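You operate a simulated robot arm through the tools that you are given. There is no shell and no other tool. Be economical: measure what you need, move in short steps, check, and stop when the job is done.

The job below is to be done with a simulated robot arm. You get a single attempt, and the scene is never put back.

JOB
Put the band from the top of the capping bench on the grey board. Fetch the blue filter from the wooden table and set it in the green pads tray. Put the green weight from the wooden table on the white card there. Put the white cap from the brown table on the disc there and the blue cap on the orange card. Take the teal patch and put it on the brown board. Fetch the purple patch and set it in the brown open carton. Do these in any order. Set down upright: band.
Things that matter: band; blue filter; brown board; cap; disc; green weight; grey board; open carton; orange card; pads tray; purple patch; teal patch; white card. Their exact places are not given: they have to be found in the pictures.

Only the result counts: the job must be done as asked and must still hold three seconds after the hand-in. Knocking over, shifting, dropping, spilling or breaking anything else fails it. A push-on lid holds only when it is set on centred and level and pressed home; a screw cap is set on level and turned clockwise until tight.

ROBOT AND FRAMES
A 6-joint arm with a two-finger gripper on a trunk, on a base that drives. Base frame: it is fixed to the floor where the robot stands at the start and does not move with it; the origin is under the middle of the robot, x ahead of it, y to its left, z up; the surface under the hand at the start is at about z = 0.82. Lengths are in m, angles in rad, forces in N, time in s.
Its first joint turns from -2.897 to 2.897 rad. Places, roughly: band (5x12x11 cm) [0.6, 0.1, 0.9]; blue filter (11x8x5 cm) [2.2, -5.2, 0.9]; brown board (11x8x2 cm) [-3.1, -5.3, 0.8]; cap [-2.5, -5.5, 0.75]; disc [-2.25, -5.5, 0.75]; green weight [1.75, -5.75, 1]; grey board (17x11x2 cm) [0.8, 0.2, 0.8]; open carton (35x22x12 cm) [-2.9, -5.5, 0.8]; orange card [-2.5, -5.5, 0.75]; pads tray [1, -5.5, 0.75]; purple patch (6x4x4 cm) [-2.9, -5.2, 0.8]; teal patch (6x4x4 cm) [-2.7, -5.2, 0.8]; white card [2.25, -5.25, 0.75]. Payload 1.71 kg.
The tool frame sits at the grasp point between the pads (the TCP): z along the fingers, y along the line on which they close. The tips reach 0.02 m beyond it. The gripper opens to 0.096 m. The gripper's body begins 0.113 m behind the TCP.
Orientation is that of the tool frame in the base frame, as a unit quaternion [x, y, z, w]. With the fingers straight down and closing along the base's y, the tool's x points along the base's -x, its y along +y and its z along -z.

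CONTROLS
- The arm moves only by the tool arm_command. Its argument "motion" is a list of rows, each a list of 7 numbers: the shift along the tool's x, y, z in units of 150 mm (1.0 is 150 mm), then the turn, a rotation vector about the tool's x, y, z in units of 120 degrees (1.0 is 120 degrees), then the gripper command, from -1 (shut) to 1 (fully open), values between in proportion. In form: [[tx, ty, tz, ax, ay, az, grip], ...]. A call has 1 to 10 rows; each row is the pose to reach, as a shift and turn from the pose commanded when the call began, along the tool's axes at that moment. A call with a number of a shift or a turn outside -1 to 1 is refused whole. A row lasts 0.2 s, in which the tool goes at most 0.05 m and 0.15 rad; a call with a longer step from one row to the next is refused whole, and so is a gripper value outside its range. Where a pose cannot be reached the arm comes as near as it can. A force on the tool above 40 N (or 10 N above the force at the start of the call, whichever is more), or a blocked arm, ends the call early, and 0.2 s more pass. Each finger travels about 0.045 m/s and halts on what it meets, pressing with about 33 N; the grip force reading is that of the motor and also rises with nothing between the fingers. The clock runs only during rows and for 0.2 s after the last one: add rows that repeat a pose to give the fingers time. It gives the time, the measured TCP pose, the force on the tool (base axes), the opening and the grip force at its end, in the units of the frame above (readings bear some noise), with the torque about the TCP (base axes, N m) and any sound that the robot's microphone picked up.
- Cameras (640 x 400 px; columns grow to the right, rows downward): "scene" is now at [0.0691, 0.1856, 1.5663]; the picture's right is [-0.30, -0.95, 0.00], its down [-0.71, 0.22, -0.67] and it looks along [0.63, -0.20, -0.75] (base axes); focal length 290 px, centre (320, 200). "wrist" rides on the gripper at [0.066, 0.014, -0.145] in the tool frame; the picture's right is [-0.21, 0.98, 0.00], its down [-0.88, -0.18, -0.45] and it looks along [-0.44, -0.09, 0.90] (tool axes); focal length 275 px, centre (320, 200).
- get_image(camera): a new picture of that camera. No time passes.
- lift_body(by): slides the trunk up (or, below 0, down) by that many m; the arm and the scene camera ride with it, the base frame stays. It gives what a move gives, with no picture.
- roll_base(legs): drives the robot by 1 to 6 legs, each [ahead, turn to the left] in m and rad, along the robot's own axes; the way and the turn of a leg run together, so that a leg with both is an arc; at most 1.5 m and 3.142 rad a leg. The arm and the cameras ride along, it lands a little off, and it stops where it bumps. It gives what a move gives.
- head_to(pan, tilt): turns the head with the scene camera to pan (to the left, within 2.496 rad either way) and tilt (down, from -0.506 to 1.204), counted from straight ahead of the robot. It gives what a move gives.
- pixel_to_xyz(camera, pixels): for up to 12 pixels [column, row] of the newest picture of that camera ("zoom" is the newest enlarged one), the place [x, y, z] in the base frame of the surface seen there, good to about 0.002 m. No time passes.
- close_up(camera, box): a new picture of the part [left, top, right, bottom] of that camera's present view, enlarged. No time passes.
- finish_job(): hands the job in; it is judged then, once.

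Go step by step. Measure first, check grasps and placings, and put right what went wrong. The budget is 138 turns and 150 pictures, counting those below and the enlarged ones. Unless the task says otherwise, let go and move clear before handing in, and close with one line.

The tools are called after "Call:" by a JSON object that holds its "op" and its "data". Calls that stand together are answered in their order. arm_command: Moves the arm, as the interface text tells. Its arguments: {"type":"object","properties":{"motion":{"type":"array","items":{"type":"array","items":{"type":"number"}}}},"required":["motion"]} The other tools are called the same way: lift_body (by) slides the trunk up or down; roll_base (legs) drives the base; head_to (pan, tilt) turns the head that bears the scene camera; get_image (camera) takes a picture; pixel_to_xyz (camera, pixels) gives the place of the surface under pixels of a picture; close_up (camera, box) takes an enlarged picture of a part of a camera's view; finish_job () hands the job in.

At the start:

```text
time: 0.0
tool_pos: [0.6236, -0.0277, 1.0772]
tcp_rot: [0.001, 1.0, 0.0, -0.001]
contact_force: [1.2, -0.4, 0.3]
wrist_torque: [-0.01, 0.01, 0.01]
gripper_width: 0.0957
grip_force: 0.0
trunk travel left (down, up): [-0.175, 0.215]
robot x, y, heading: [0.0009, 0.005, -0.001]
head pan, tilt: [-0.307, 0.829]
```

scene: 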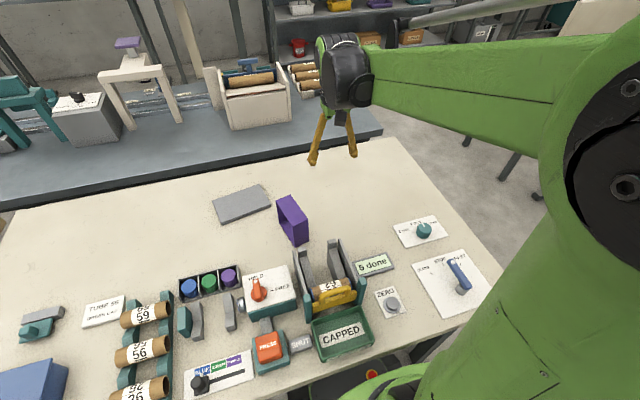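
wrist: 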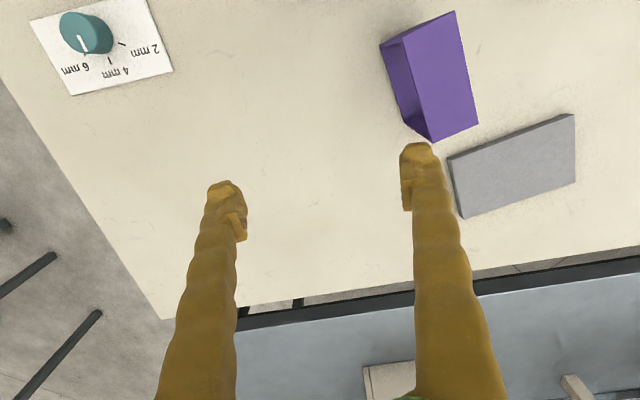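

The purple hollow band is near scene pixel (292,220) and the grey board near (242,204). I'll enlarge that area and measure both.

Call:
{"op": "close_up", "data": {"camera": "scene", "box": [200, 170, 360, 270]}}

Call:
{"op": "pixel_to_xyz", "data": {"camera": "wrist", "pixels": [[383, 44], [453, 13], [477, 122], [433, 140], [402, 100], [450, 160], [572, 118], [574, 182], [462, 216], [520, 165], [455, 70], [395, 70]]}}

```text
4.00 times, centred on (280, 220) of scene
```

zoom: 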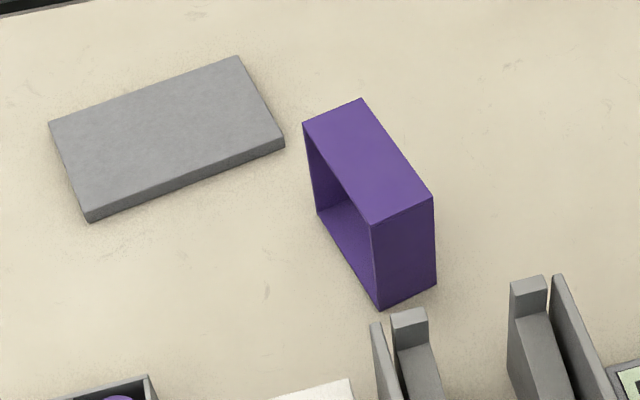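

```text
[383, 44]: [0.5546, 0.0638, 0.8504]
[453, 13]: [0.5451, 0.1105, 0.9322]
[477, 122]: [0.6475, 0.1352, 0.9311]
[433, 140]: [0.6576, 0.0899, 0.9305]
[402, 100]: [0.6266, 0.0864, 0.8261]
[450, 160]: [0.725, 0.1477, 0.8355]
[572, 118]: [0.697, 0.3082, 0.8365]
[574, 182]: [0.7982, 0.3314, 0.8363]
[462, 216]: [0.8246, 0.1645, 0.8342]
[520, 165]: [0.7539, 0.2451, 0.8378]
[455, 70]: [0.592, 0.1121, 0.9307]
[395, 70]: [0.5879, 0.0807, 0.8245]
```

The band's top is at z≈0.931, centred at about (0.601,0.100), with its long axis about 13° off x. The board top is at z≈0.836, centred at about (0.761,0.239). I'll hover above the band, aligned with it, and check.

Call:
{"op": "arm_command", "data": {"motion": [[0.037, 0.213, 0.1, 0, 0, -0.03, 1], [0.075, 0.426, 0.2, 0, 0, -0.06, 1], [0.112, 0.64, 0.3, 0, 0, -0.09, 1], [0.149, 0.853, 0.4, 0, 0, -0.111, 1], [0.149, 0.853, 0.5, 0, 0, -0.111, 1]]}}

Call:
{"op": "get_image", "data": {"camera": "wrist"}}

Call:
{"op": "get_image", "data": {"camera": "scene"}}

```text
time: 1.2
tool_pos: [0.589, 0.101, 1.0109]
tcp_rot: [-0.117, 0.993, -0.001, 0.007]
contact_force: [0.8, 0.2, -0.3]
wrist_torque: [0.03, 0.04, 0.01]
gripper_width: 0.0962
grip_force: 0.1
trunk travel left (down, up): [-0.175, 0.215]
robot x, y, heading: [-0.0008, 0.0019, 0.003]
head pan, tilt: [-0.307, 0.829]
```

```text
146 pictures are left
```

wrist: 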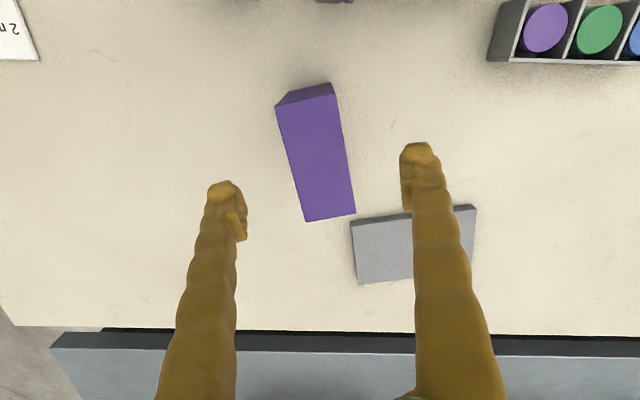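

```text
145 pictures are left
```

scene: 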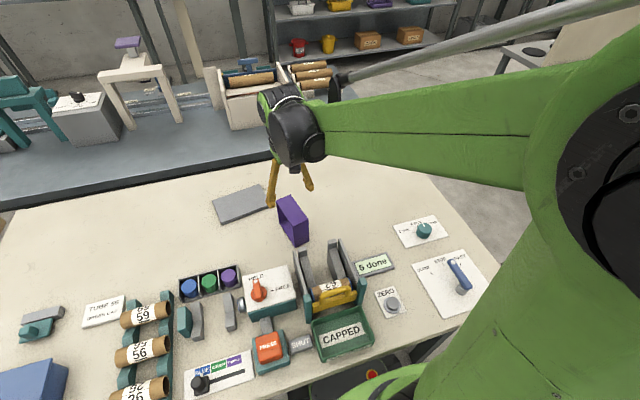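

The tool is over the band. I'll measure the band's top corners again from this closer view.

Call:
{"op": "pixel_to_xyz", "data": {"camera": "wrist", "pixels": [[278, 107], [334, 95], [354, 211], [307, 219], [318, 157], [353, 222], [473, 207], [474, 270], [360, 282]]}}

Call:
{"op": "arm_command", "data": {"motion": [[0, 0, 0, 0, 0, 0, 1]]}}

```text
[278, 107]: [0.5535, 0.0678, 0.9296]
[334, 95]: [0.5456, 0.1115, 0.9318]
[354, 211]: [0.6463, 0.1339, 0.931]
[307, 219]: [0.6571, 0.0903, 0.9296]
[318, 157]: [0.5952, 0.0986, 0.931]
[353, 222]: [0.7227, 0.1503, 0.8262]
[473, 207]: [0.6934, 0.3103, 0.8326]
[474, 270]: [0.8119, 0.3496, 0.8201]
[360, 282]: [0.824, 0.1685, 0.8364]
```

```text
time: 1.6
tool_pos: [0.5854, 0.1013, 1.0118]
tcp_rot: [-0.115, 0.993, -0.001, 0.007]
contact_force: [0.6, -0.9, 0.5]
wrist_torque: [-0.01, -0.02, -0.03]
gripper_width: 0.0962
grip_force: 0.1
trunk travel left (down, up): [-0.175, 0.215]
robot x, y, heading: [0.0017, 0.0004, -0.001]
head pan, tilt: [-0.307, 0.829]
```

There is a small steady offset: x reads 0.585 where I need 0.6005. I'll correct it and descend part of the way.

Call:
{"op": "arm_command", "data": {"motion": [[-0.097, -0.027, 0.0, 0, 0, 0, 1], [-0.097, -0.027, 0.2, 0, 0, 0, 1], [-0.097, -0.027, 0.4, 0, 0, 0, 1], [-0.097, -0.027, 0.4, 0, 0, 0, 1]]}}

Call:
{"op": "get_image", "data": {"camera": "wrist"}}

```text
time: 2.6
tool_pos: [0.6037, 0.0983, 0.9523]
tcp_rot: [-0.116, 0.993, -0.001, 0.006]
contact_force: [0.4, -0.6, -0.1]
wrist_torque: [0.01, 0.01, 0.0]
gripper_width: 0.0961
grip_force: 0.0
trunk travel left (down, up): [-0.175, 0.215]
robot x, y, heading: [-0.002, 0.0013, -0.001]
head pan, tilt: [-0.307, 0.829]
```

```text
144 pictures are left
```

wrist: 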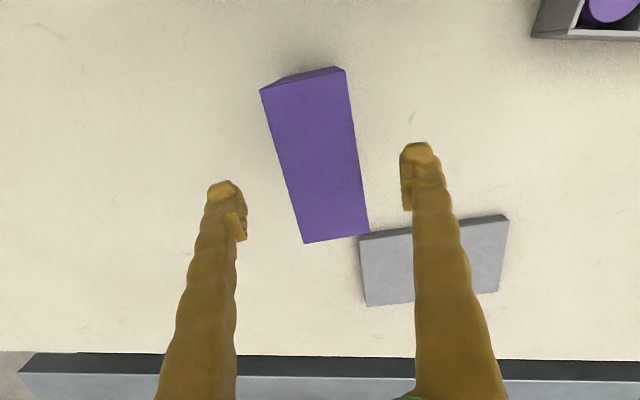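

The fingers straddle the band. Next I lower to z≈0.923 and close.

Call:
{"op": "arm_command", "data": {"motion": [[0, 0, 0.1, 0, 0, 0, 1], [0, 0, 0.195, 0, 0, 0, 1], [0, 0, 0.195, 0, 0, 0, -1], [0, 0, 0.195, 0, 0, 0, -1], [0, 0, 0.195, 0, 0, 0, -1], [0, 0, 0.195, 0, 0, 0, -1], [0, 0, 0.195, 0, 0, 0, -1]]}}

Call:
{"op": "get_image", "data": {"camera": "wrist"}}

```text
time: 4.2
tool_pos: [0.6033, 0.098, 0.9229]
tcp_rot: [-0.115, 0.993, -0.001, 0.007]
contact_force: [1.1, -0.2, 0.9]
wrist_torque: [-0.04, -0.05, 0.02]
gripper_width: 0.0497
grip_force: 32.7
trunk travel left (down, up): [-0.175, 0.215]
robot x, y, heading: [-0.0007, 0.0015, -0.004]
head pan, tilt: [-0.307, 0.829]
```

```text
143 pictures are left
```

wrist: 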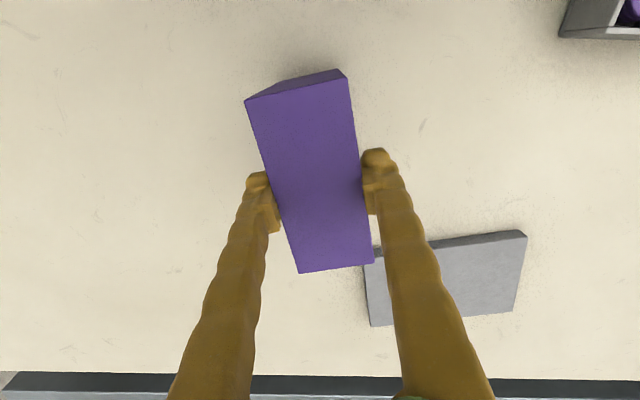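

The grip holds at 0.0497 wide. I'll lift, then carry it toward the board while turning the band so its long side follows the board's.

Call:
{"op": "arm_command", "data": {"motion": [[0, 0, -0.2, 0, 0, 0, -1], [0, 0, -0.4, 0, 0, 0, -1], [0, 0, -0.6, 0, 0, 0, -1], [-0.1, 0.056, -0.6, 0, 0, -0.06, -1], [-0.2, 0.112, -0.6, 0, 0, -0.12, -1], [-0.3, 0.168, -0.6, 0, 0, -0.18, -1], [-0.4, 0.224, -0.6, 0, 0, -0.24, -1], [-0.5, 0.28, -0.6, 0, 0, -0.3, -1], [-0.617, 0.337, -0.6, 0, 0, -0.36, -1]]}}

Call:
{"op": "get_image", "data": {"camera": "wrist"}}

```text
time: 6.2
tool_pos: [0.681, 0.1717, 1.0129]
tcp_rot: [-0.474, 0.881, -0.003, 0.006]
contact_force: [0.5, -0.8, 0.1]
wrist_torque: [0.0, 0.01, 0.01]
gripper_width: 0.0001
grip_force: 29.3
trunk travel left (down, up): [-0.175, 0.215]
robot x, y, heading: [-0.002, 0.0, -0.002]
head pan, tilt: [-0.307, 0.829]
```

```text
142 pictures are left
```

wrist: 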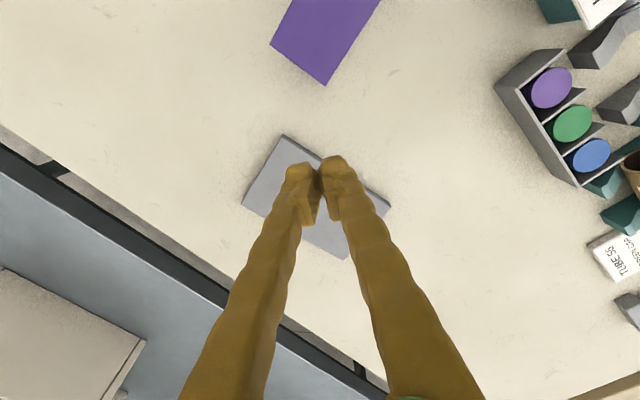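

The opening reads 0.0001, so the band slipped out. I'll look at where it stands now.

Call:
{"op": "get_image", "data": {"camera": "scene"}}

Call:
{"op": "close_up", "data": {"camera": "scene", "box": [220, 160, 348, 240]}}

Call:
{"op": "pixel_to_xyz", "data": {"camera": "wrist", "pixels": [[272, 44], [323, 83], [372, 8], [286, 4], [320, 40]]}}

```text
141 pictures are left
```

scene: 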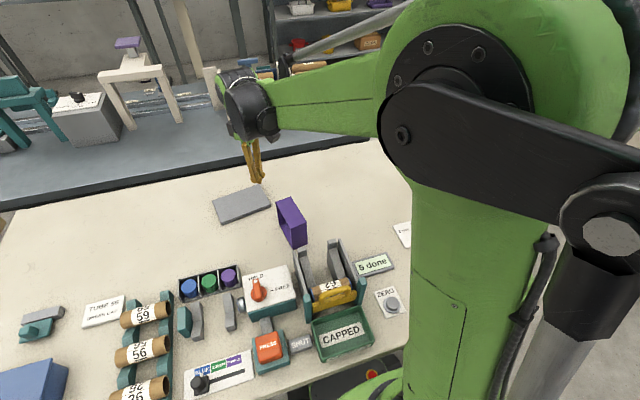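

```text
5.00 times, centred on (284, 200) of scene
```

zoom: 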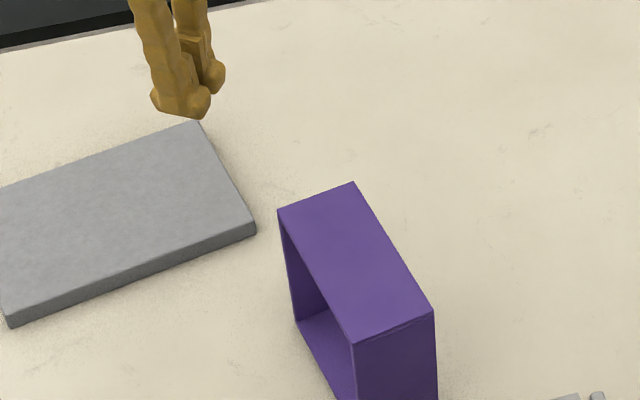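

```text
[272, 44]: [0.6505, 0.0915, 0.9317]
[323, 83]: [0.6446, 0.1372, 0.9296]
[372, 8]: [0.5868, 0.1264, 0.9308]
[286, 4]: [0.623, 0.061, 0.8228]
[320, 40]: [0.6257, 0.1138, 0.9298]
```

The band still stands upright where it was. I'll go back over it with the fingers open and re-measure before a better grip.

Call:
{"op": "arm_command", "data": {"motion": [[0.12, 0.03, 0, 0, 0, 0.06, 1], [0.24, 0.06, 0, 0, 0, 0.12, 1], [0.36, 0.09, 0, 0, 0, 0.18, 1], [0.48, 0.12, 0, 0, 0, 0.24, 1], [0.6, 0.15, 0, 0, 0, 0.3, 1], [0.689, 0.185, 0, 0, 0, 0.36, 1], [0.689, 0.185, 0, 0, 0, 0.36, 1]]}}

Call:
{"op": "close_up", "data": {"camera": "wrist", "box": [220, 60, 420, 185]}}

Call:
{"op": "pixel_to_xyz", "data": {"camera": "zoom", "pixels": [[320, 200]]}}

```text
time: 7.8
tool_pos: [0.6007, 0.1003, 1.0125]
tcp_rot: [-0.115, 0.993, -0.001, 0.007]
contact_force: [-0.2, 1.1, -0.7]
wrist_torque: [0.02, 0.02, 0.03]
gripper_width: 0.0961
grip_force: 0.1
trunk travel left (down, up): [-0.175, 0.215]
robot x, y, heading: [-0.001, -0.0009, 0.004]
head pan, tilt: [-0.307, 0.829]
```

```text
3.20 times, centred on (320, 122) of wrist
```

zoom: 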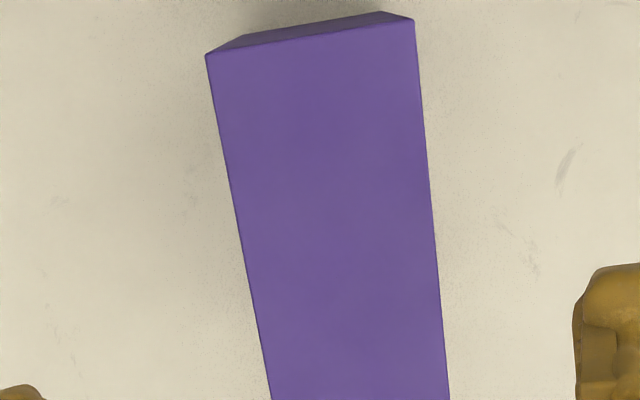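

```text
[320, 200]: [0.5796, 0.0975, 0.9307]
```

The band is in place under the fingers. I'll lower so the top wall sits at mid-pad (z≈0.929), close, then lift only a little to test it.

Call:
{"op": "arm_command", "data": {"motion": [[0, 0, 0.2, 0, 0, 0, 1], [0, 0, 0.4, 0, 0, 0, 1], [0, 0, 0.56, 0, 0, 0, 1], [0, 0, 0.56, 0, 0, 0, -1], [0, 0, 0.56, 0, 0, 0, -1], [0, 0, 0.56, 0, 0, 0, -1], [0, 0, 0.56, 0, 0, 0, -1], [0, 0, 0.56, 0, 0, 0, -1], [0, 0, 0.56, 0, 0, 0, -1]]}}

Call:
{"op": "arm_command", "data": {"motion": [[0, 0, -0.015, 0, 0, 0, -1], [0, 0, -0.03, 0, 0, 0, -1], [0, 0, -0.05, 0, 0, 0, -1], [0, 0, -0.07, 0, 0, 0, -1], [0, 0, -0.1, 0, 0, 0, -1]]}}

Call:
{"op": "close_up", "data": {"camera": "scene", "box": [220, 160, 348, 240]}}

```text
time: 9.8
tool_pos: [0.6018, 0.0978, 0.9277]
tcp_rot: [-0.116, 0.993, -0.001, 0.007]
contact_force: [-1.2, -0.1, -0.2]
wrist_torque: [-0.02, -0.03, 0.0]
gripper_width: 0.0493
grip_force: 33.1
trunk travel left (down, up): [-0.175, 0.215]
robot x, y, heading: [0.0005, 0.0028, 0.002]
head pan, tilt: [-0.307, 0.829]
```

```text
time: 11.0
tool_pos: [0.6004, 0.0982, 0.9436]
tcp_rot: [-0.116, 0.993, -0.001, 0.007]
contact_force: [-1.0, -0.4, 0.0]
wrist_torque: [-0.02, -0.02, 0.0]
gripper_width: 0.0491
grip_force: 32.7
trunk travel left (down, up): [-0.175, 0.215]
robot x, y, heading: [-0.002, 0.0023, -0.002]
head pan, tilt: [-0.307, 0.829]
```

```text
5.00 times, centred on (284, 200) of scene
```

zoom: 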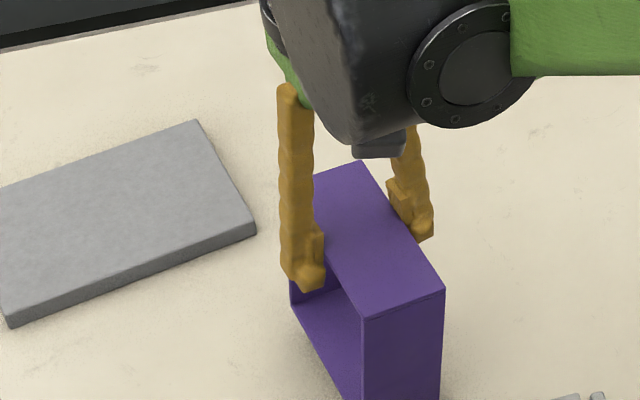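

The top corner moved from (434,312) to (445,287) in the enlarged view, so the band seems to be rising. I'll keep lifting slowly.

Call:
{"op": "arm_command", "data": {"motion": [[0, 0, -0.05, 0, 0, 0, -1], [0, 0, -0.1, 0, 0, 0, -1], [0, 0, -0.15, 0, 0, 0, -1], [0, 0, -0.2, 0, 0, 0, -1]]}}

Call:
{"op": "close_up", "data": {"camera": "scene", "box": [220, 160, 348, 240]}}

Call:
{"op": "get_image", "data": {"camera": "wrist"}}

```text
time: 12.0
tool_pos: [0.6002, 0.0993, 0.9729]
tcp_rot: [-0.116, 0.993, 0.0, 0.007]
contact_force: [-0.2, -0.1, -0.3]
wrist_torque: [0.01, 0.01, 0.01]
gripper_width: 0.0489
grip_force: 32.6
trunk travel left (down, up): [-0.175, 0.215]
robot x, y, heading: [0.0018, 0.0034, -0.003]
head pan, tilt: [-0.307, 0.829]
```

```text
5.00 times, centred on (284, 200) of scene
```

zoom: 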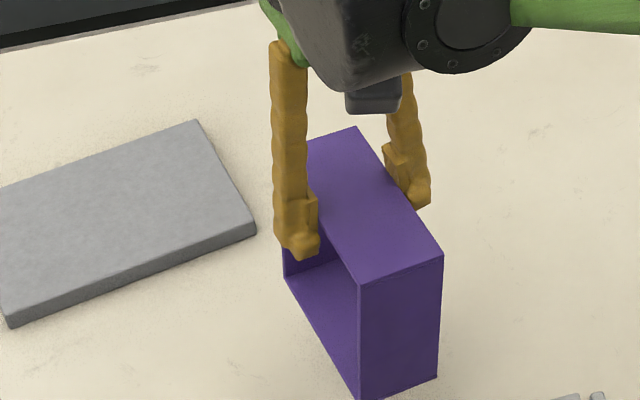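

```text
136 pictures are left
```

wrist: 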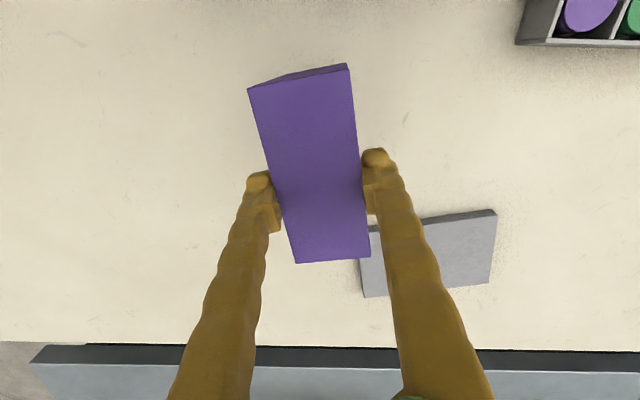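

It is lifted and level, with the bottom at about 0.865. I'll carry and turn it gently.

Call:
{"op": "arm_command", "data": {"motion": [[-0.03, 0.016, -0.03, 0, 0, -0.02, -1], [-0.09, 0.05, -0.06, 0, 0, -0.06, -1], [-0.16, 0.085, -0.08, 0, 0, -0.1, -1], [-0.23, 0.12, -0.08, 0, 0, -0.14, -1], [-0.3, 0.16, -0.08, 0, 0, -0.18, -1], [-0.37, 0.195, -0.08, 0, 0, -0.22, -1], [-0.44, 0.23, -0.08, 0, 0, -0.26, -1], [-0.51, 0.27, -0.08, 0, 0, -0.3, -1], [-0.58, 0.305, -0.08, 0, 0, -0.34, -1], [-0.629, 0.331, -0.08, 0, 0, -0.36, -1]]}}

Call:
{"op": "get_image", "data": {"camera": "wrist"}}

```text
time: 14.2
tool_pos: [0.6794, 0.1687, 0.9867]
tcp_rot: [-0.475, 0.88, -0.002, 0.006]
contact_force: [0.2, 0.6, -0.7]
wrist_torque: [0.0, -0.01, -0.01]
gripper_width: 0.0484
grip_force: 33.2
trunk travel left (down, up): [-0.175, 0.215]
robot x, y, heading: [0.003, 0.0047, 0.002]
head pan, tilt: [-0.307, 0.829]
```

```text
135 pictures are left
```

wrist: 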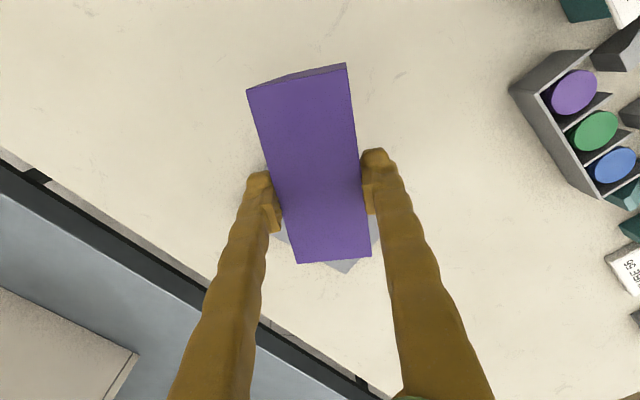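

The hold is steady. I'll finish the move over the board.

Call:
{"op": "arm_command", "data": {"motion": [[-0.04, -0.011, 0, 0, 0, -0.02, -1], [-0.11, -0.03, 0, 0, 0, -0.06, -1], [-0.19, -0.05, 0, 0, 0, -0.1, -1], [-0.27, -0.075, 0, 0, 0, -0.14, -1], [-0.35, -0.098, 0, 0, 0, -0.18, -1], [-0.42, -0.12, 0, 0, 0, -0.22, -1], [-0.5, -0.14, 0, 0, 0, -0.26, -1], [-0.57, -0.16, 0, 0, 0, -0.3, -1], [-0.64, -0.18, 0, 0, 0, -0.34, -1], [-0.689, -0.196, 0, 0, 0, -0.368, -1]]}}

Call:
{"op": "get_image", "data": {"camera": "wrist"}}

Call:
{"op": "close_up", "data": {"camera": "scene", "box": [180, 130, 340, 230]}}

```text
time: 16.4
tool_pos: [0.7616, 0.2402, 0.9896]
tcp_rot: [0.771, -0.637, 0.005, -0.005]
contact_force: [-0.5, 0.0, -0.1]
wrist_torque: [-0.01, 0.0, 0.0]
gripper_width: 0.0486
grip_force: 33.3
trunk travel left (down, up): [-0.175, 0.215]
robot x, y, heading: [-0.0023, -0.0023, -0.0]
head pan, tilt: [-0.307, 0.829]
```

```text
134 pictures are left
```

wrist: 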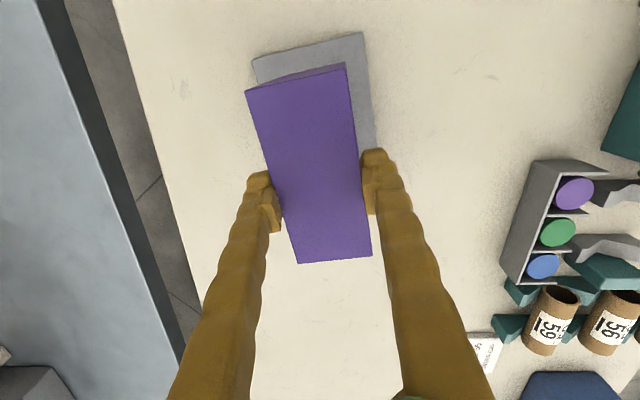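

```text
4.00 times, centred on (260, 180) of scene
```

zoom: 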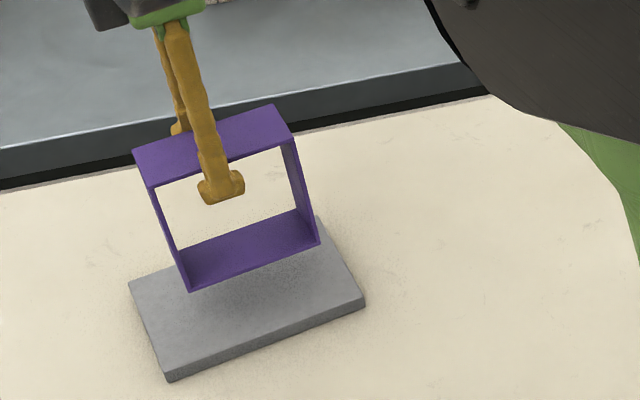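

The band is well over the board. Lowering 45 mm should set it down, then I open.

Call:
{"op": "arm_command", "data": {"motion": [[0, 0, 0.1, 0, 0, 0, -1], [0, 0, 0.2, 0, 0, 0, -1], [0, 0, 0.25, 0, 0, 0, -1], [0, 0, 0.28, 0, 0, 0, -1], [0, 0, 0.3, 0, 0, 0, -1], [0, 0, 0.3, 0, 0, 0, -1]]}}

Call:
{"op": "close_up", "data": {"camera": "scene", "box": [180, 130, 340, 230]}}

```text
time: 17.8
tool_pos: [0.762, 0.2388, 0.9439]
tcp_rot: [0.77, -0.638, 0.006, -0.004]
contact_force: [2.1, -0.9, 16.7]
wrist_torque: [0.82, -0.32, -0.08]
gripper_width: 0.0485
grip_force: 32.9
trunk travel left (down, up): [-0.175, 0.215]
robot x, y, heading: [-0.0006, -0.0035, -0.005]
head pan, tilt: [-0.307, 0.829]
```

```text
4.00 times, centred on (260, 180) of scene
```

zoom: 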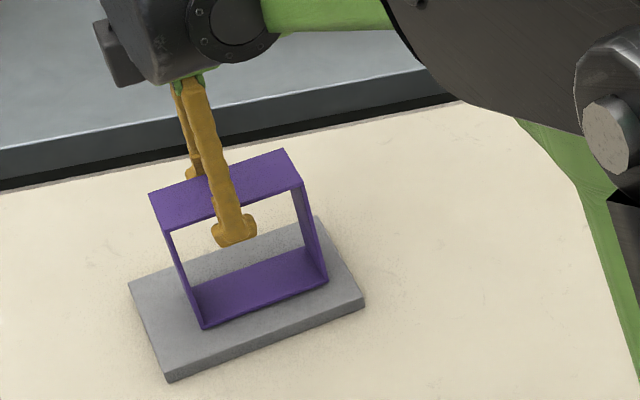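

Contact shows 16.7 N, so the band is on the board. I'll open, rise straight up and check.

Call:
{"op": "arm_command", "data": {"motion": [[0, 0, -0.015, 0, 0, 0, 0.4], [0, 0, -0.015, 0, 0, 0, 1], [0, 0, -0.015, 0, 0, 0, 1], [0, 0, -0.015, 0, 0, 0, 1], [0, 0, -0.2, 0, 0, 0, 1], [0, 0, -0.4, 0, 0, 0, 1], [0, 0, -0.7, 0, 0, 0, 1], [0, 0, -1.0, 0, 0, 0, 1]]}}

Call:
{"op": "close_up", "data": {"camera": "scene", "box": [180, 130, 340, 230]}}

Call:
{"op": "head_to", "data": {"pan": -1.57, "tilt": 0.3}}

Call:
{"op": "get_image", "data": {"camera": "scene"}}

```text
time: 19.6
tool_pos: [0.7592, 0.2405, 1.0933]
tcp_rot: [0.77, -0.638, 0.004, -0.003]
contact_force: [0.5, 0.7, -0.5]
wrist_torque: [0.0, 0.03, -0.05]
gripper_width: 0.0957
grip_force: 0.1
trunk travel left (down, up): [-0.175, 0.215]
robot x, y, heading: [0.002, 0.0032, -0.002]
head pan, tilt: [-0.307, 0.829]
```

```text
4.00 times, centred on (260, 180) of scene
```

zoom: 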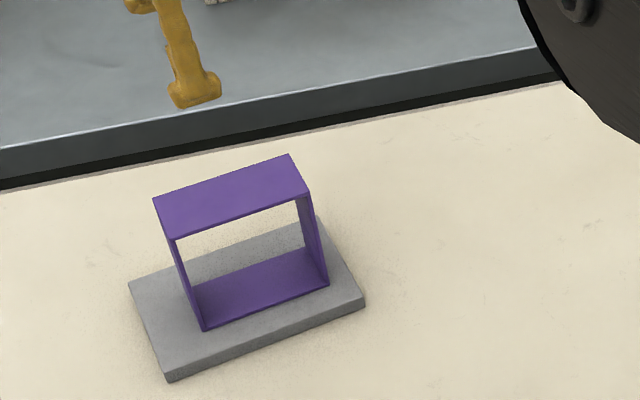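

```text
time: 21.0
tool_pos: [0.7588, 0.2404, 1.0922]
tcp_rot: [0.77, -0.638, 0.004, -0.006]
contact_force: [0.2, -0.8, -0.4]
wrist_torque: [-0.02, 0.0, 0.0]
gripper_width: 0.0959
grip_force: 0.0
trunk travel left (down, up): [-0.175, 0.215]
robot x, y, heading: [0.0029, -0.0001, 0.0]
head pan, tilt: [-1.571, 0.3]
```

```text
130 pictures are left
```

scene: 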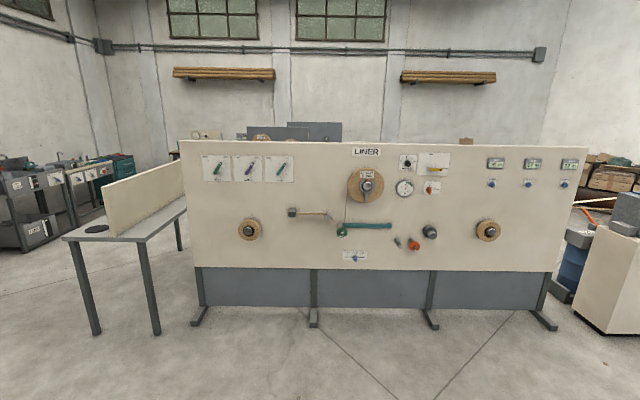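

The band stands upright on the board. A panel marked "LINER" blocks the straight way to y=-5, so I'll measure its extents and look to both sides.

Call:
{"op": "pixel_to_xyz", "data": {"camera": "scene", "pixels": [[182, 143], [587, 155], [198, 322], [552, 324], [68, 240], [155, 332], [97, 333], [30, 220], [600, 240], [608, 330], [100, 180], [320, 130]]}}

Call:
{"op": "head_to", "data": {"pan": -2.45, "tilt": 0.3}}

Call:
{"op": "get_image", "data": {"camera": "scene"}}

Call:
{"op": "head_to", "data": {"pan": -0.75, "tilt": 0.3}}

Call:
{"op": "get_image", "data": {"camera": "scene"}}

```text
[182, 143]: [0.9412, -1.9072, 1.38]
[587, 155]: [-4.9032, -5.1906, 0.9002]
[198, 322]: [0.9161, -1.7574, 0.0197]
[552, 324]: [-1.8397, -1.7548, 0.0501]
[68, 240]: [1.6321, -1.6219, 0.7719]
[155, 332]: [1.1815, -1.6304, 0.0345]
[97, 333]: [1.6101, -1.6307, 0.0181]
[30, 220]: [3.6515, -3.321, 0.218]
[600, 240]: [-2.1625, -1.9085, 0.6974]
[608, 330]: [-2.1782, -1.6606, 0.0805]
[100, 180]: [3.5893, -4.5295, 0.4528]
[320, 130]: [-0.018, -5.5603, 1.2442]
```

```text
time: 22.2
tool_pos: [0.7596, 0.2401, 1.0926]
tcp_rot: [0.77, -0.638, 0.005, -0.005]
contact_force: [-0.8, -0.1, -0.6]
wrist_torque: [-0.03, -0.01, 0.0]
gripper_width: 0.096
grip_force: 0.0
trunk travel left (down, up): [-0.175, 0.215]
robot x, y, heading: [0.0027, -0.007, 0.0]
head pan, tilt: [-2.45, 0.3]
```

```text
129 pictures are left
```

scene: 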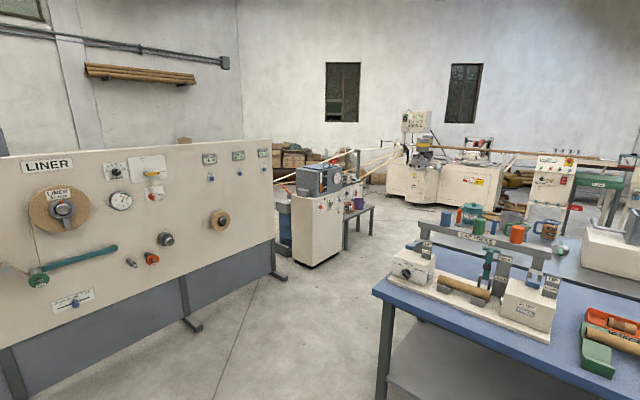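

```text
time: 24.0
tool_pos: [0.7592, 0.2401, 1.0922]
tcp_rot: [0.77, -0.638, 0.005, -0.005]
contact_force: [0.3, -1.0, -0.2]
wrist_torque: [0.01, -0.04, -0.03]
gripper_width: 0.0959
grip_force: 0.0
trunk travel left (down, up): [-0.175, 0.215]
robot x, y, heading: [-0.001, 0.0021, 0.002]
head pan, tilt: [-0.75, 0.3]
```

```text
128 pictures are left
```

scene: 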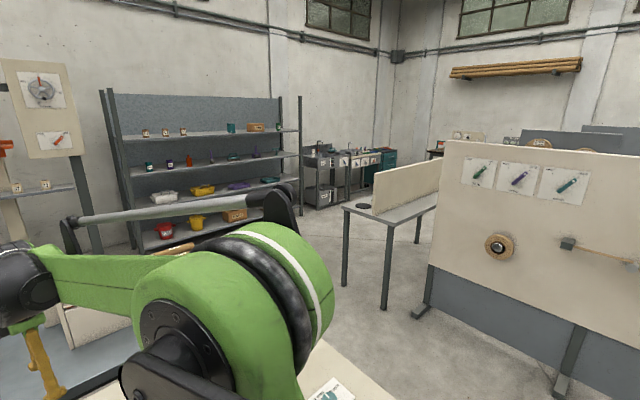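

The route on the right looks open past the small table. I'll measure the floor gaps along it.

Call:
{"op": "pixel_to_xyz", "data": {"camera": "scene", "pixels": [[345, 285], [385, 305], [418, 240], [160, 245], [300, 205], [418, 315], [345, 380], [380, 235], [325, 215], [430, 155], [330, 200], [505, 140]]}}

Call:
{"op": "head_to", "data": {"pan": -0.75, "tilt": 0.75}}

Call:
{"op": "get_image", "data": {"camera": "scene"}}

```text
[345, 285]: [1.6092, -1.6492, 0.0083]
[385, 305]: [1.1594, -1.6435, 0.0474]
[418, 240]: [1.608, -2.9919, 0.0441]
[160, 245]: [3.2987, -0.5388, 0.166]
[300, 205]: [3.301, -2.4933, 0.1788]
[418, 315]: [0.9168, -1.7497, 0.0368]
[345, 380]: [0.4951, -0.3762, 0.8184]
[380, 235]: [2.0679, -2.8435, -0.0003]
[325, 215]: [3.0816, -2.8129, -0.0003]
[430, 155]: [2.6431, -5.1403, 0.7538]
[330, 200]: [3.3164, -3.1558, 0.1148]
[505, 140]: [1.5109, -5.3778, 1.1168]
```

```text
time: 24.9
tool_pos: [0.7592, 0.2406, 1.0933]
tcp_rot: [0.771, -0.637, 0.006, -0.004]
contact_force: [-1.0, -0.1, -0.4]
wrist_torque: [0.01, 0.01, -0.04]
gripper_width: 0.0961
grip_force: 0.0
trunk travel left (down, up): [-0.175, 0.215]
robot x, y, heading: [0.0014, -0.0024, 0.004]
head pan, tilt: [-0.75, 0.75]
```

```text
127 pictures are left
```

scene: 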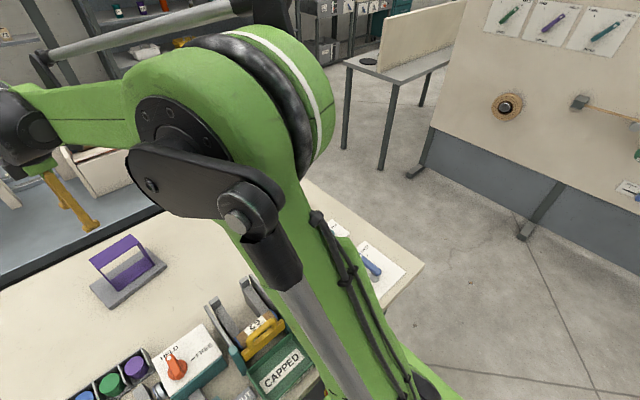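

I need the right ends of the bench and the long grey bench. I'll measure corners in this picture.

Call:
{"op": "pixel_to_xyz", "data": {"camera": "scene", "pixels": [[421, 264], [300, 175], [405, 320], [60, 262], [350, 155], [470, 300], [62, 150], [180, 195], [440, 300]]}}

Call:
{"op": "arm_command", "data": {"motion": [[0, 0, -0.1, 0, 0, 0, 0], [0, 0.3, -0.1, 0, 0, 0, 0], [0, 0.6, -0.1, 0, 0, 0, 0], [0, 0.9, -0.1, 0, 0, 0, 0], [0.3, 1.0, -0.1, 0, 0, 0, 0], [0.6, 1, -0.1, 0, 0, 0, 0], [0.9, 1, -0.1, 0, 0, 0, 0]]}}

Call:
{"op": "head_to", "data": {"pan": -0.3, "tilt": 0.6}}

Call:
{"op": "get_image", "data": {"camera": "scene"}}

```text
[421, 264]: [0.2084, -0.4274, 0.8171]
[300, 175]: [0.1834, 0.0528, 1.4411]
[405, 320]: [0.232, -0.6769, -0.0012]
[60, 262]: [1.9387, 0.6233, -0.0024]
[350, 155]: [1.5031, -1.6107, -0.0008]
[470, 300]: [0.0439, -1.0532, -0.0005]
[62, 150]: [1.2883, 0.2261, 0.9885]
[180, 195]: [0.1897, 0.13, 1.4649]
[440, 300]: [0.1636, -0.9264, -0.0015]
```

```text
time: 26.5
tool_pos: [0.6367, 0.0782, 1.1068]
tcp_rot: [0.77, -0.638, 0.006, -0.005]
contact_force: [0.0, 0.7, 0.0]
wrist_torque: [-0.02, 0.0, 0.03]
gripper_width: 0.0479
grip_force: 0.1
trunk travel left (down, up): [-0.175, 0.215]
robot x, y, heading: [-0.0018, -0.0009, -0.003]
head pan, tilt: [-0.75, 0.75]
```

```text
time: 27.4
tool_pos: [0.6373, 0.0781, 1.1076]
tcp_rot: [0.77, -0.638, 0.005, -0.005]
contact_force: [-0.2, 0.4, 0.4]
wrist_torque: [-0.02, -0.02, 0.0]
gripper_width: 0.0478
grip_force: 0.0
trunk travel left (down, up): [-0.175, 0.215]
robot x, y, heading: [0.0006, -0.0018, 0.001]
head pan, tilt: [-0.3, 0.6]
```

```text
126 pictures are left
```

scene: 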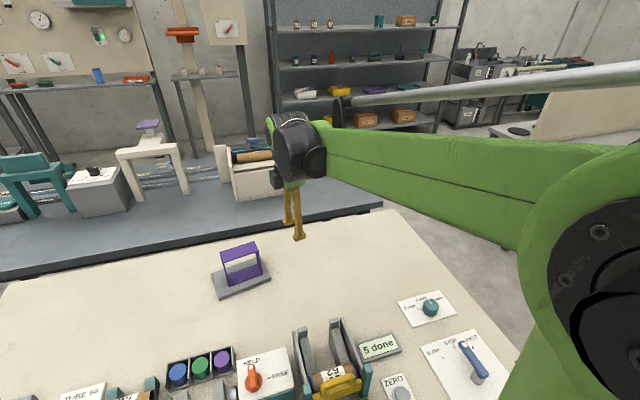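

The corridor is clear at x 1.75–3.2. I'll pull the arm in, then measure the grey bench's end and turn right on the spot.

Call:
{"op": "pixel_to_xyz", "data": {"camera": "scene", "pixels": [[381, 201], [380, 212], [440, 240], [272, 140]]}}

Call:
{"op": "arm_command", "data": {"motion": [[0, 0.3, -0.1, 0, 0, 0, 0], [0, 0.6, -0.2, 0, 0, 0, 0], [0, 0.9, -0.3, 0, 0, 0, 0], [0, 1.0, -0.4, 0, 0, 0, 0], [0.3, 1.0, -0.4, 0, 0, 0, 0]]}}

Call:
{"op": "roll_base", "data": {"legs": [[0, -1.57]]}}

Call:
{"op": "head_to", "data": {"pan": 0.3, "tilt": 0.5}}

Call:
{"op": "get_image", "data": {"camera": "scene"}}

```text
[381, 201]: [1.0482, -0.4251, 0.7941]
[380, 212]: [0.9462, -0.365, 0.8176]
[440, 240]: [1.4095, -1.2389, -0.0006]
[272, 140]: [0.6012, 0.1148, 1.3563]
```

```text
time: 28.6
tool_pos: [0.4974, 0.0047, 1.1651]
tcp_rot: [0.77, -0.638, 0.006, -0.005]
contact_force: [-0.2, 0.7, 0.1]
wrist_torque: [-0.03, -0.01, 0.0]
gripper_width: 0.0479
grip_force: 0.1
trunk travel left (down, up): [-0.175, 0.215]
robot x, y, heading: [-0.0033, 0.0009, -0.001]
head pan, tilt: [-0.3, 0.6]
```

```text
time: 33.8
tool_pos: [0.0757, -0.4444, 1.1811]
tcp_rot: [-0.172, 0.985, -0.023, -0.001]
contact_force: [-1.0, 0.3, 0.8]
wrist_torque: [-0.02, -0.07, 0.02]
gripper_width: 0.048
grip_force: 0.1
trunk travel left (down, up): [-0.175, 0.215]
robot x, y, heading: [-0.0401, -0.0056, -1.426]
head pan, tilt: [-0.3, 0.6]
stopped in leg 1: the robot was blocked; the commanded pose is now the measured one
```

```text
time: 34.8
tool_pos: [0.0772, -0.4549, 1.1788]
tcp_rot: [-0.172, 0.985, -0.021, 0.0]
contact_force: [0.2, -0.7, -1.2]
wrist_torque: [0.01, -0.03, -0.02]
gripper_width: 0.0478
grip_force: 0.1
trunk travel left (down, up): [-0.175, 0.215]
robot x, y, heading: [-0.0386, 0.0019, -1.431]
head pan, tilt: [0.3, 0.499]
```

```text
125 pictures are left
```

scene: 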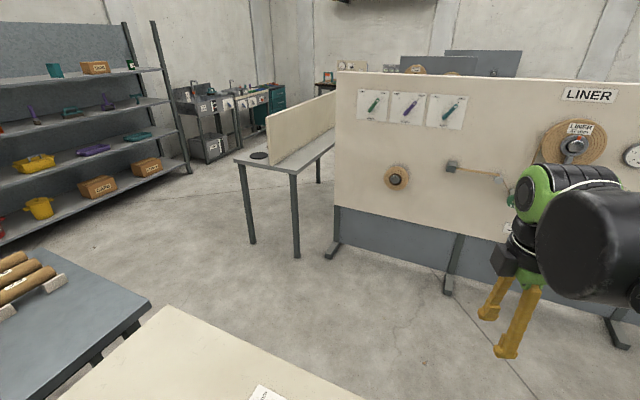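

The base touched the bench at heading -1.43. I'll look behind and at the bench before backing off.

Call:
{"op": "head_to", "data": {"pan": -1.7, "tilt": 0.6}}

Call:
{"op": "get_image", "data": {"camera": "scene"}}

Call:
{"op": "head_to", "data": {"pan": 1.5, "tilt": 0.75}}

Call:
{"op": "get_image", "data": {"camera": "scene"}}

```text
time: 36.8
tool_pos: [0.0758, -0.4528, 1.1779]
tcp_rot: [-0.171, 0.985, -0.021, 0.001]
contact_force: [0.2, -0.3, 0.2]
wrist_torque: [0.03, 0.01, 0.01]
gripper_width: 0.0482
grip_force: 0.0
trunk travel left (down, up): [-0.175, 0.215]
robot x, y, heading: [-0.0421, -0.0035, -1.433]
head pan, tilt: [-1.7, 0.6]
```

```text
124 pictures are left
```

scene: 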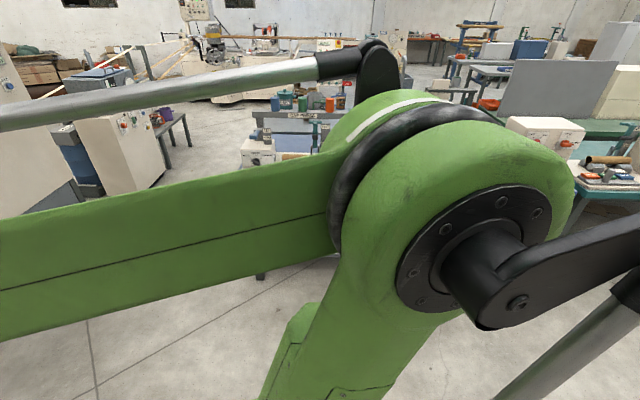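

```text
time: 39.5
tool_pos: [0.076, -0.4519, 1.1784]
tcp_rot: [-0.172, 0.985, -0.021, 0.0]
contact_force: [0.0, 0.5, -0.6]
wrist_torque: [-0.02, 0.0, 0.0]
gripper_width: 0.0478
grip_force: 0.1
trunk travel left (down, up): [-0.175, 0.215]
robot x, y, heading: [-0.0373, 0.0003, -1.433]
head pan, tilt: [1.499, 0.75]
```

```text
123 pictures are left
```

scene: 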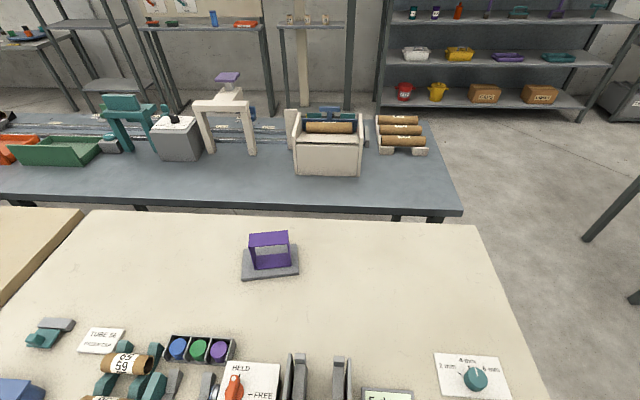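

The band still stands and there is room behind. I'll turn back, back off from the bench, then drive round its right end along y≈-1.

Call:
{"op": "roll_base", "data": {"legs": [[0, 0.73], [-0.5, 0], [0, -0.87], [1.3, 0]]}}

```text
time: 41.9
tool_pos: [0.2735, -0.363, 1.1796]
tcp_rot: [-0.395, 0.919, -0.021, 0.005]
contact_force: [-0.4, -0.3, 0.5]
wrist_torque: [0.0, 0.02, -0.03]
gripper_width: 0.0475
grip_force: 0.1
trunk travel left (down, up): [-0.175, 0.215]
robot x, y, heading: [-0.0306, -0.0172, -0.989]
head pan, tilt: [1.499, 0.75]
stopped in leg 1: the robot was blocked; the commanded pose is now the measured one
```

It was blocked again at heading -0.99, so I'll back off straight from here first.

Call:
{"op": "roll_base", "data": {"legs": [[-0.3, 0]]}}

```text
time: 44.5
tool_pos: [0.1156, -0.1204, 1.1741]
tcp_rot: [-0.394, 0.919, -0.017, 0.003]
contact_force: [-0.2, 1.2, 0.0]
wrist_torque: [-0.03, -0.03, 0.02]
gripper_width: 0.0482
grip_force: 0.1
trunk travel left (down, up): [-0.175, 0.215]
robot x, y, heading: [-0.2014, 0.2341, -0.982]
head pan, tilt: [1.499, 0.75]
```

The base is now clear. I'll turn to face -y and drive down past the bench.

Call:
{"op": "roll_base", "data": {"legs": [[-0.15, 0], [0, -0.588], [1.37, 0], [0, 1.571], [1.4, 0], [1.1, 0]]}}

Call:
{"op": "head_to", "data": {"pan": -1.3, "tilt": 0.35}}

Call:
{"op": "get_image", "data": {"camera": "scene"}}

```text
time: 79.7
tool_pos: [2.6988, -1.0641, 1.1749]
tcp_rot: [0.771, -0.637, 0.015, -0.012]
contact_force: [-0.1, 0.6, -0.1]
wrist_torque: [0.01, 0.0, 0.01]
gripper_width: 0.048
grip_force: 0.0
trunk travel left (down, up): [-0.175, 0.215]
robot x, y, heading: [2.2312, -1.1081, -0.038]
head pan, tilt: [1.499, 0.75]
```

```text
time: 82.2
tool_pos: [2.6775, -1.063, 1.1824]
tcp_rot: [0.771, -0.637, 0.023, -0.017]
contact_force: [0.3, 0.4, 0.7]
wrist_torque: [0.04, 0.03, 0.03]
gripper_width: 0.048
grip_force: 0.2
trunk travel left (down, up): [-0.175, 0.215]
robot x, y, heading: [2.227, -1.1101, -0.038]
head pan, tilt: [-1.3, 0.351]
```

```text
122 pictures are left
```

scene: 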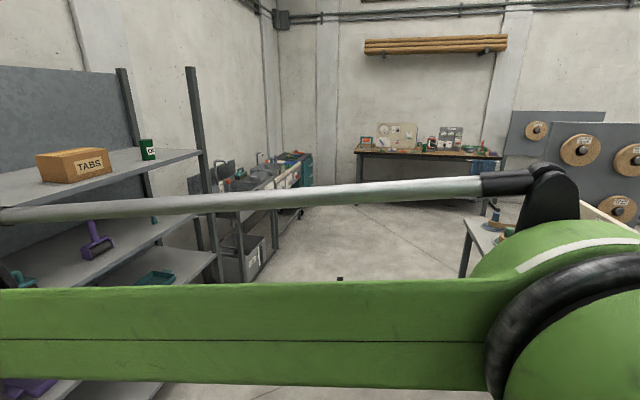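

The wooden table is ahead, near (430,155). I'll measure its edge and the passage, then turn right and approach.

Call:
{"op": "pixel_to_xyz", "data": {"camera": "scene", "pixels": [[360, 152], [500, 157], [363, 200], [500, 195], [464, 275], [470, 222], [300, 205], [345, 240], [215, 285], [560, 140], [510, 125], [244, 278]]}}

Call:
{"op": "roll_base", "data": {"legs": [[0, -1.53], [1.0, 0]]}}

Call:
{"op": "head_to", "data": {"pan": 0, "tilt": 0.3}}

Call:
{"op": "get_image", "data": {"camera": "scene"}}

```text
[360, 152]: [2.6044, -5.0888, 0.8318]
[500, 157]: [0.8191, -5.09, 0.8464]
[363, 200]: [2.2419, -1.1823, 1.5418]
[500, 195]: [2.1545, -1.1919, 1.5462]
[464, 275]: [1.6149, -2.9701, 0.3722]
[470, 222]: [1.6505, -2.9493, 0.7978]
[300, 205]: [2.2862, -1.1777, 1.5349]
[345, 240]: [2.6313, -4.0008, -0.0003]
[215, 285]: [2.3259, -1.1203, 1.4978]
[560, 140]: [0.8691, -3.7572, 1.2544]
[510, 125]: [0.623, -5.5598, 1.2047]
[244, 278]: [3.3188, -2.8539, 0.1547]
```

```text
time: 95.0
tool_pos: [2.2991, -2.5715, 1.1807]
tcp_rot: [-0.116, 0.993, -0.026, -0.003]
contact_force: [-1.4, -1.0, 0.3]
wrist_torque: [0.0, -0.03, 0.03]
gripper_width: 0.0481
grip_force: 0.1
trunk travel left (down, up): [-0.175, 0.215]
robot x, y, heading: [2.2308, -2.1204, -1.569]
head pan, tilt: [-1.3, 0.351]
```

```text
time: 96.5
tool_pos: [2.2991, -2.5487, 1.1886]
tcp_rot: [-0.116, 0.993, -0.034, -0.003]
contact_force: [-0.8, 0.3, 0.6]
wrist_torque: [-0.03, 0.01, 0.01]
gripper_width: 0.0482
grip_force: 0.0
trunk travel left (down, up): [-0.175, 0.215]
robot x, y, heading: [2.2353, -2.1239, -1.566]
head pan, tilt: [0.0, 0.3]
```

```text
121 pictures are left
```

scene: 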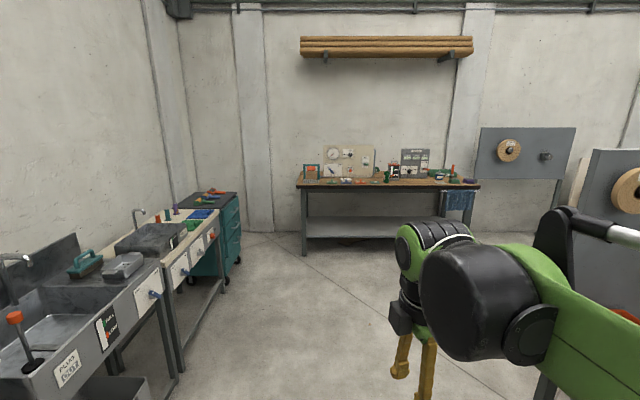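

The table spans x≈0.8–2.6 with its front edge near y≈-5.05. I'll drive up to about (2.0,-4.4).

Call:
{"op": "roll_base", "data": {"legs": [[0, -0.1], [1.5, 0], [0.75, 0], [0, 0.1]]}}

Call:
{"op": "head_to", "data": {"pan": 0, "tilt": 0.6}}

Call:
{"op": "get_image", "data": {"camera": "scene"}}

```text
time: 112.8
tool_pos: [2.1228, -4.7622, 1.1861]
tcp_rot: [-0.123, 0.992, -0.033, -0.002]
contact_force: [0.3, 0.1, -0.4]
wrist_torque: [-0.03, 0.03, 0.01]
gripper_width: 0.0481
grip_force: 0.0
trunk travel left (down, up): [-0.175, 0.215]
robot x, y, heading: [2.0479, -4.3305, -1.545]
head pan, tilt: [0.0, 0.3]
```

```text
time: 113.6
tool_pos: [2.1223, -4.7647, 1.1858]
tcp_rot: [-0.124, 0.992, -0.031, -0.003]
contact_force: [0.1, -2.2, -0.8]
wrist_torque: [0.24, 0.0, 0.0]
gripper_width: 0.048
grip_force: 0.0
trunk travel left (down, up): [-0.175, 0.215]
robot x, y, heading: [2.0467, -4.3281, -1.548]
head pan, tilt: [0.0, 0.6]
```

```text
120 pictures are left
```

scene: 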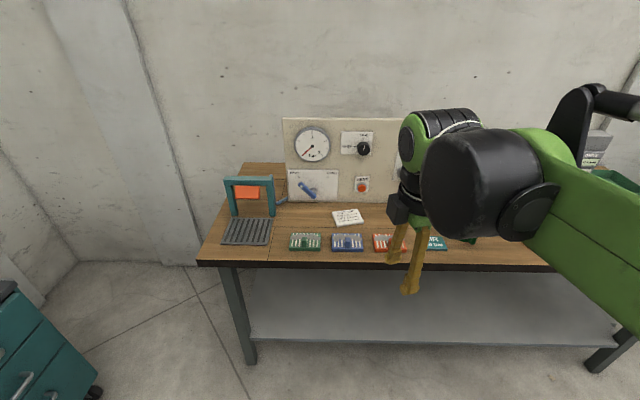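

I see small blocks in green, blue and red near row 242, a white card at (347,216), and more behind the arm. I'll enlarge.

Call:
{"op": "close_up", "data": {"camera": "scene", "box": [200, 160, 440, 310]}}

Call:
{"op": "pixel_to_xyz", "data": {"camera": "scene", "pixels": [[347, 242], [347, 216], [335, 261], [420, 263], [440, 245], [380, 243]]}}

Call:
{"op": "get_image", "data": {"camera": "wrist"}}

```text
2.67 times, centred on (320, 235) of scene
```

zoom: 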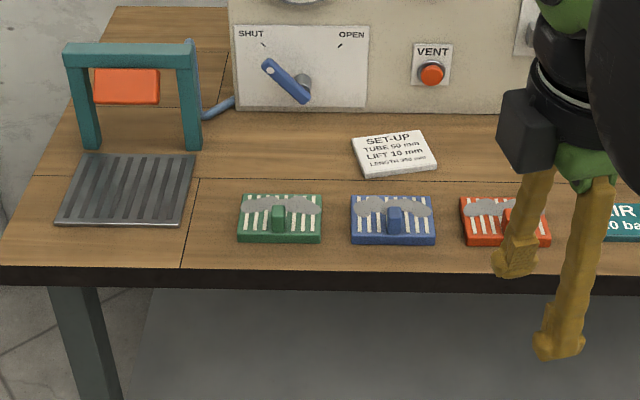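

```text
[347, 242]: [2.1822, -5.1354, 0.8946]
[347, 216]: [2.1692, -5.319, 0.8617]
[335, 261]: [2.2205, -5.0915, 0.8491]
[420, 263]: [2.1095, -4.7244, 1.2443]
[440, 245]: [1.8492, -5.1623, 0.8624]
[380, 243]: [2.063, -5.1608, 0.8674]
```

```text
118 pictures are left
```

wrist: 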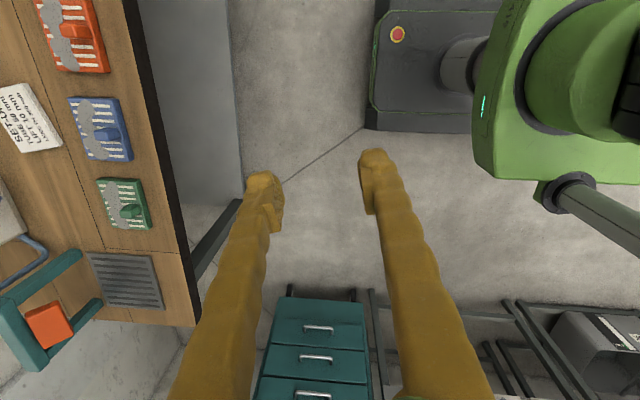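

The blue filter has a knob at about (2.18,-5.14,0.895) and the white card is at (2.17,-5.32). I'll roll closer and look along the right side of the table.

Call:
{"op": "roll_base", "data": {"legs": [[0.32, 0]]}}

Call:
{"op": "head_to", "data": {"pan": -0.55, "tilt": 0.7}}

Call:
{"op": "arm_command", "data": {"motion": [[0, 0.2, -0.2, 0, 0, 0, 1], [0, 0.4, -0.3, 0, 0, 0, 1], [0, 0.6, -0.3, 0, 0, 0, 1], [0, 0.8, -0.3, 0, 0, 0, 1]]}}

Call:
{"op": "get_image", "data": {"camera": "scene"}}

```text
time: 116.4
tool_pos: [2.1252, -5.0775, 1.1888]
tcp_rot: [-0.123, 0.992, -0.036, -0.004]
contact_force: [-0.3, 1.2, 1.0]
wrist_torque: [-0.09, -0.01, 0.0]
gripper_width: 0.0481
grip_force: 0.0
trunk travel left (down, up): [-0.175, 0.215]
robot x, y, heading: [2.0514, -4.655, -1.556]
head pan, tilt: [0.0, 0.6]
```

```text
time: 117.3
tool_pos: [2.1262, -5.0712, 1.1927]
tcp_rot: [-0.123, 0.992, -0.04, -0.004]
contact_force: [0.5, -1.2, 0.4]
wrist_torque: [0.11, -0.04, 0.01]
gripper_width: 0.0483
grip_force: 0.0
trunk travel left (down, up): [-0.175, 0.215]
robot x, y, heading: [2.0528, -4.6529, -1.551]
head pan, tilt: [-0.55, 0.7]
```

```text
time: 118.3
tool_pos: [2.0988, -4.9413, 1.2301]
tcp_rot: [-0.123, 0.992, -0.042, -0.004]
contact_force: [-0.8, 0.4, 0.1]
wrist_torque: [-0.01, 0.04, 0.01]
gripper_width: 0.0961
grip_force: 0.3
trunk travel left (down, up): [-0.175, 0.215]
robot x, y, heading: [2.0523, -4.6588, -1.553]
head pan, tilt: [-0.55, 0.7]
```

```text
117 pictures are left
```

scene: 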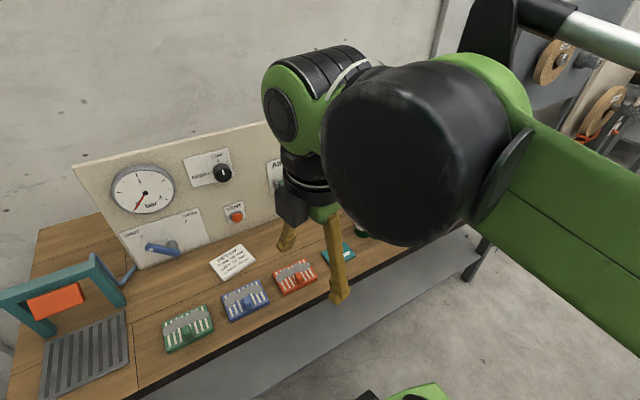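

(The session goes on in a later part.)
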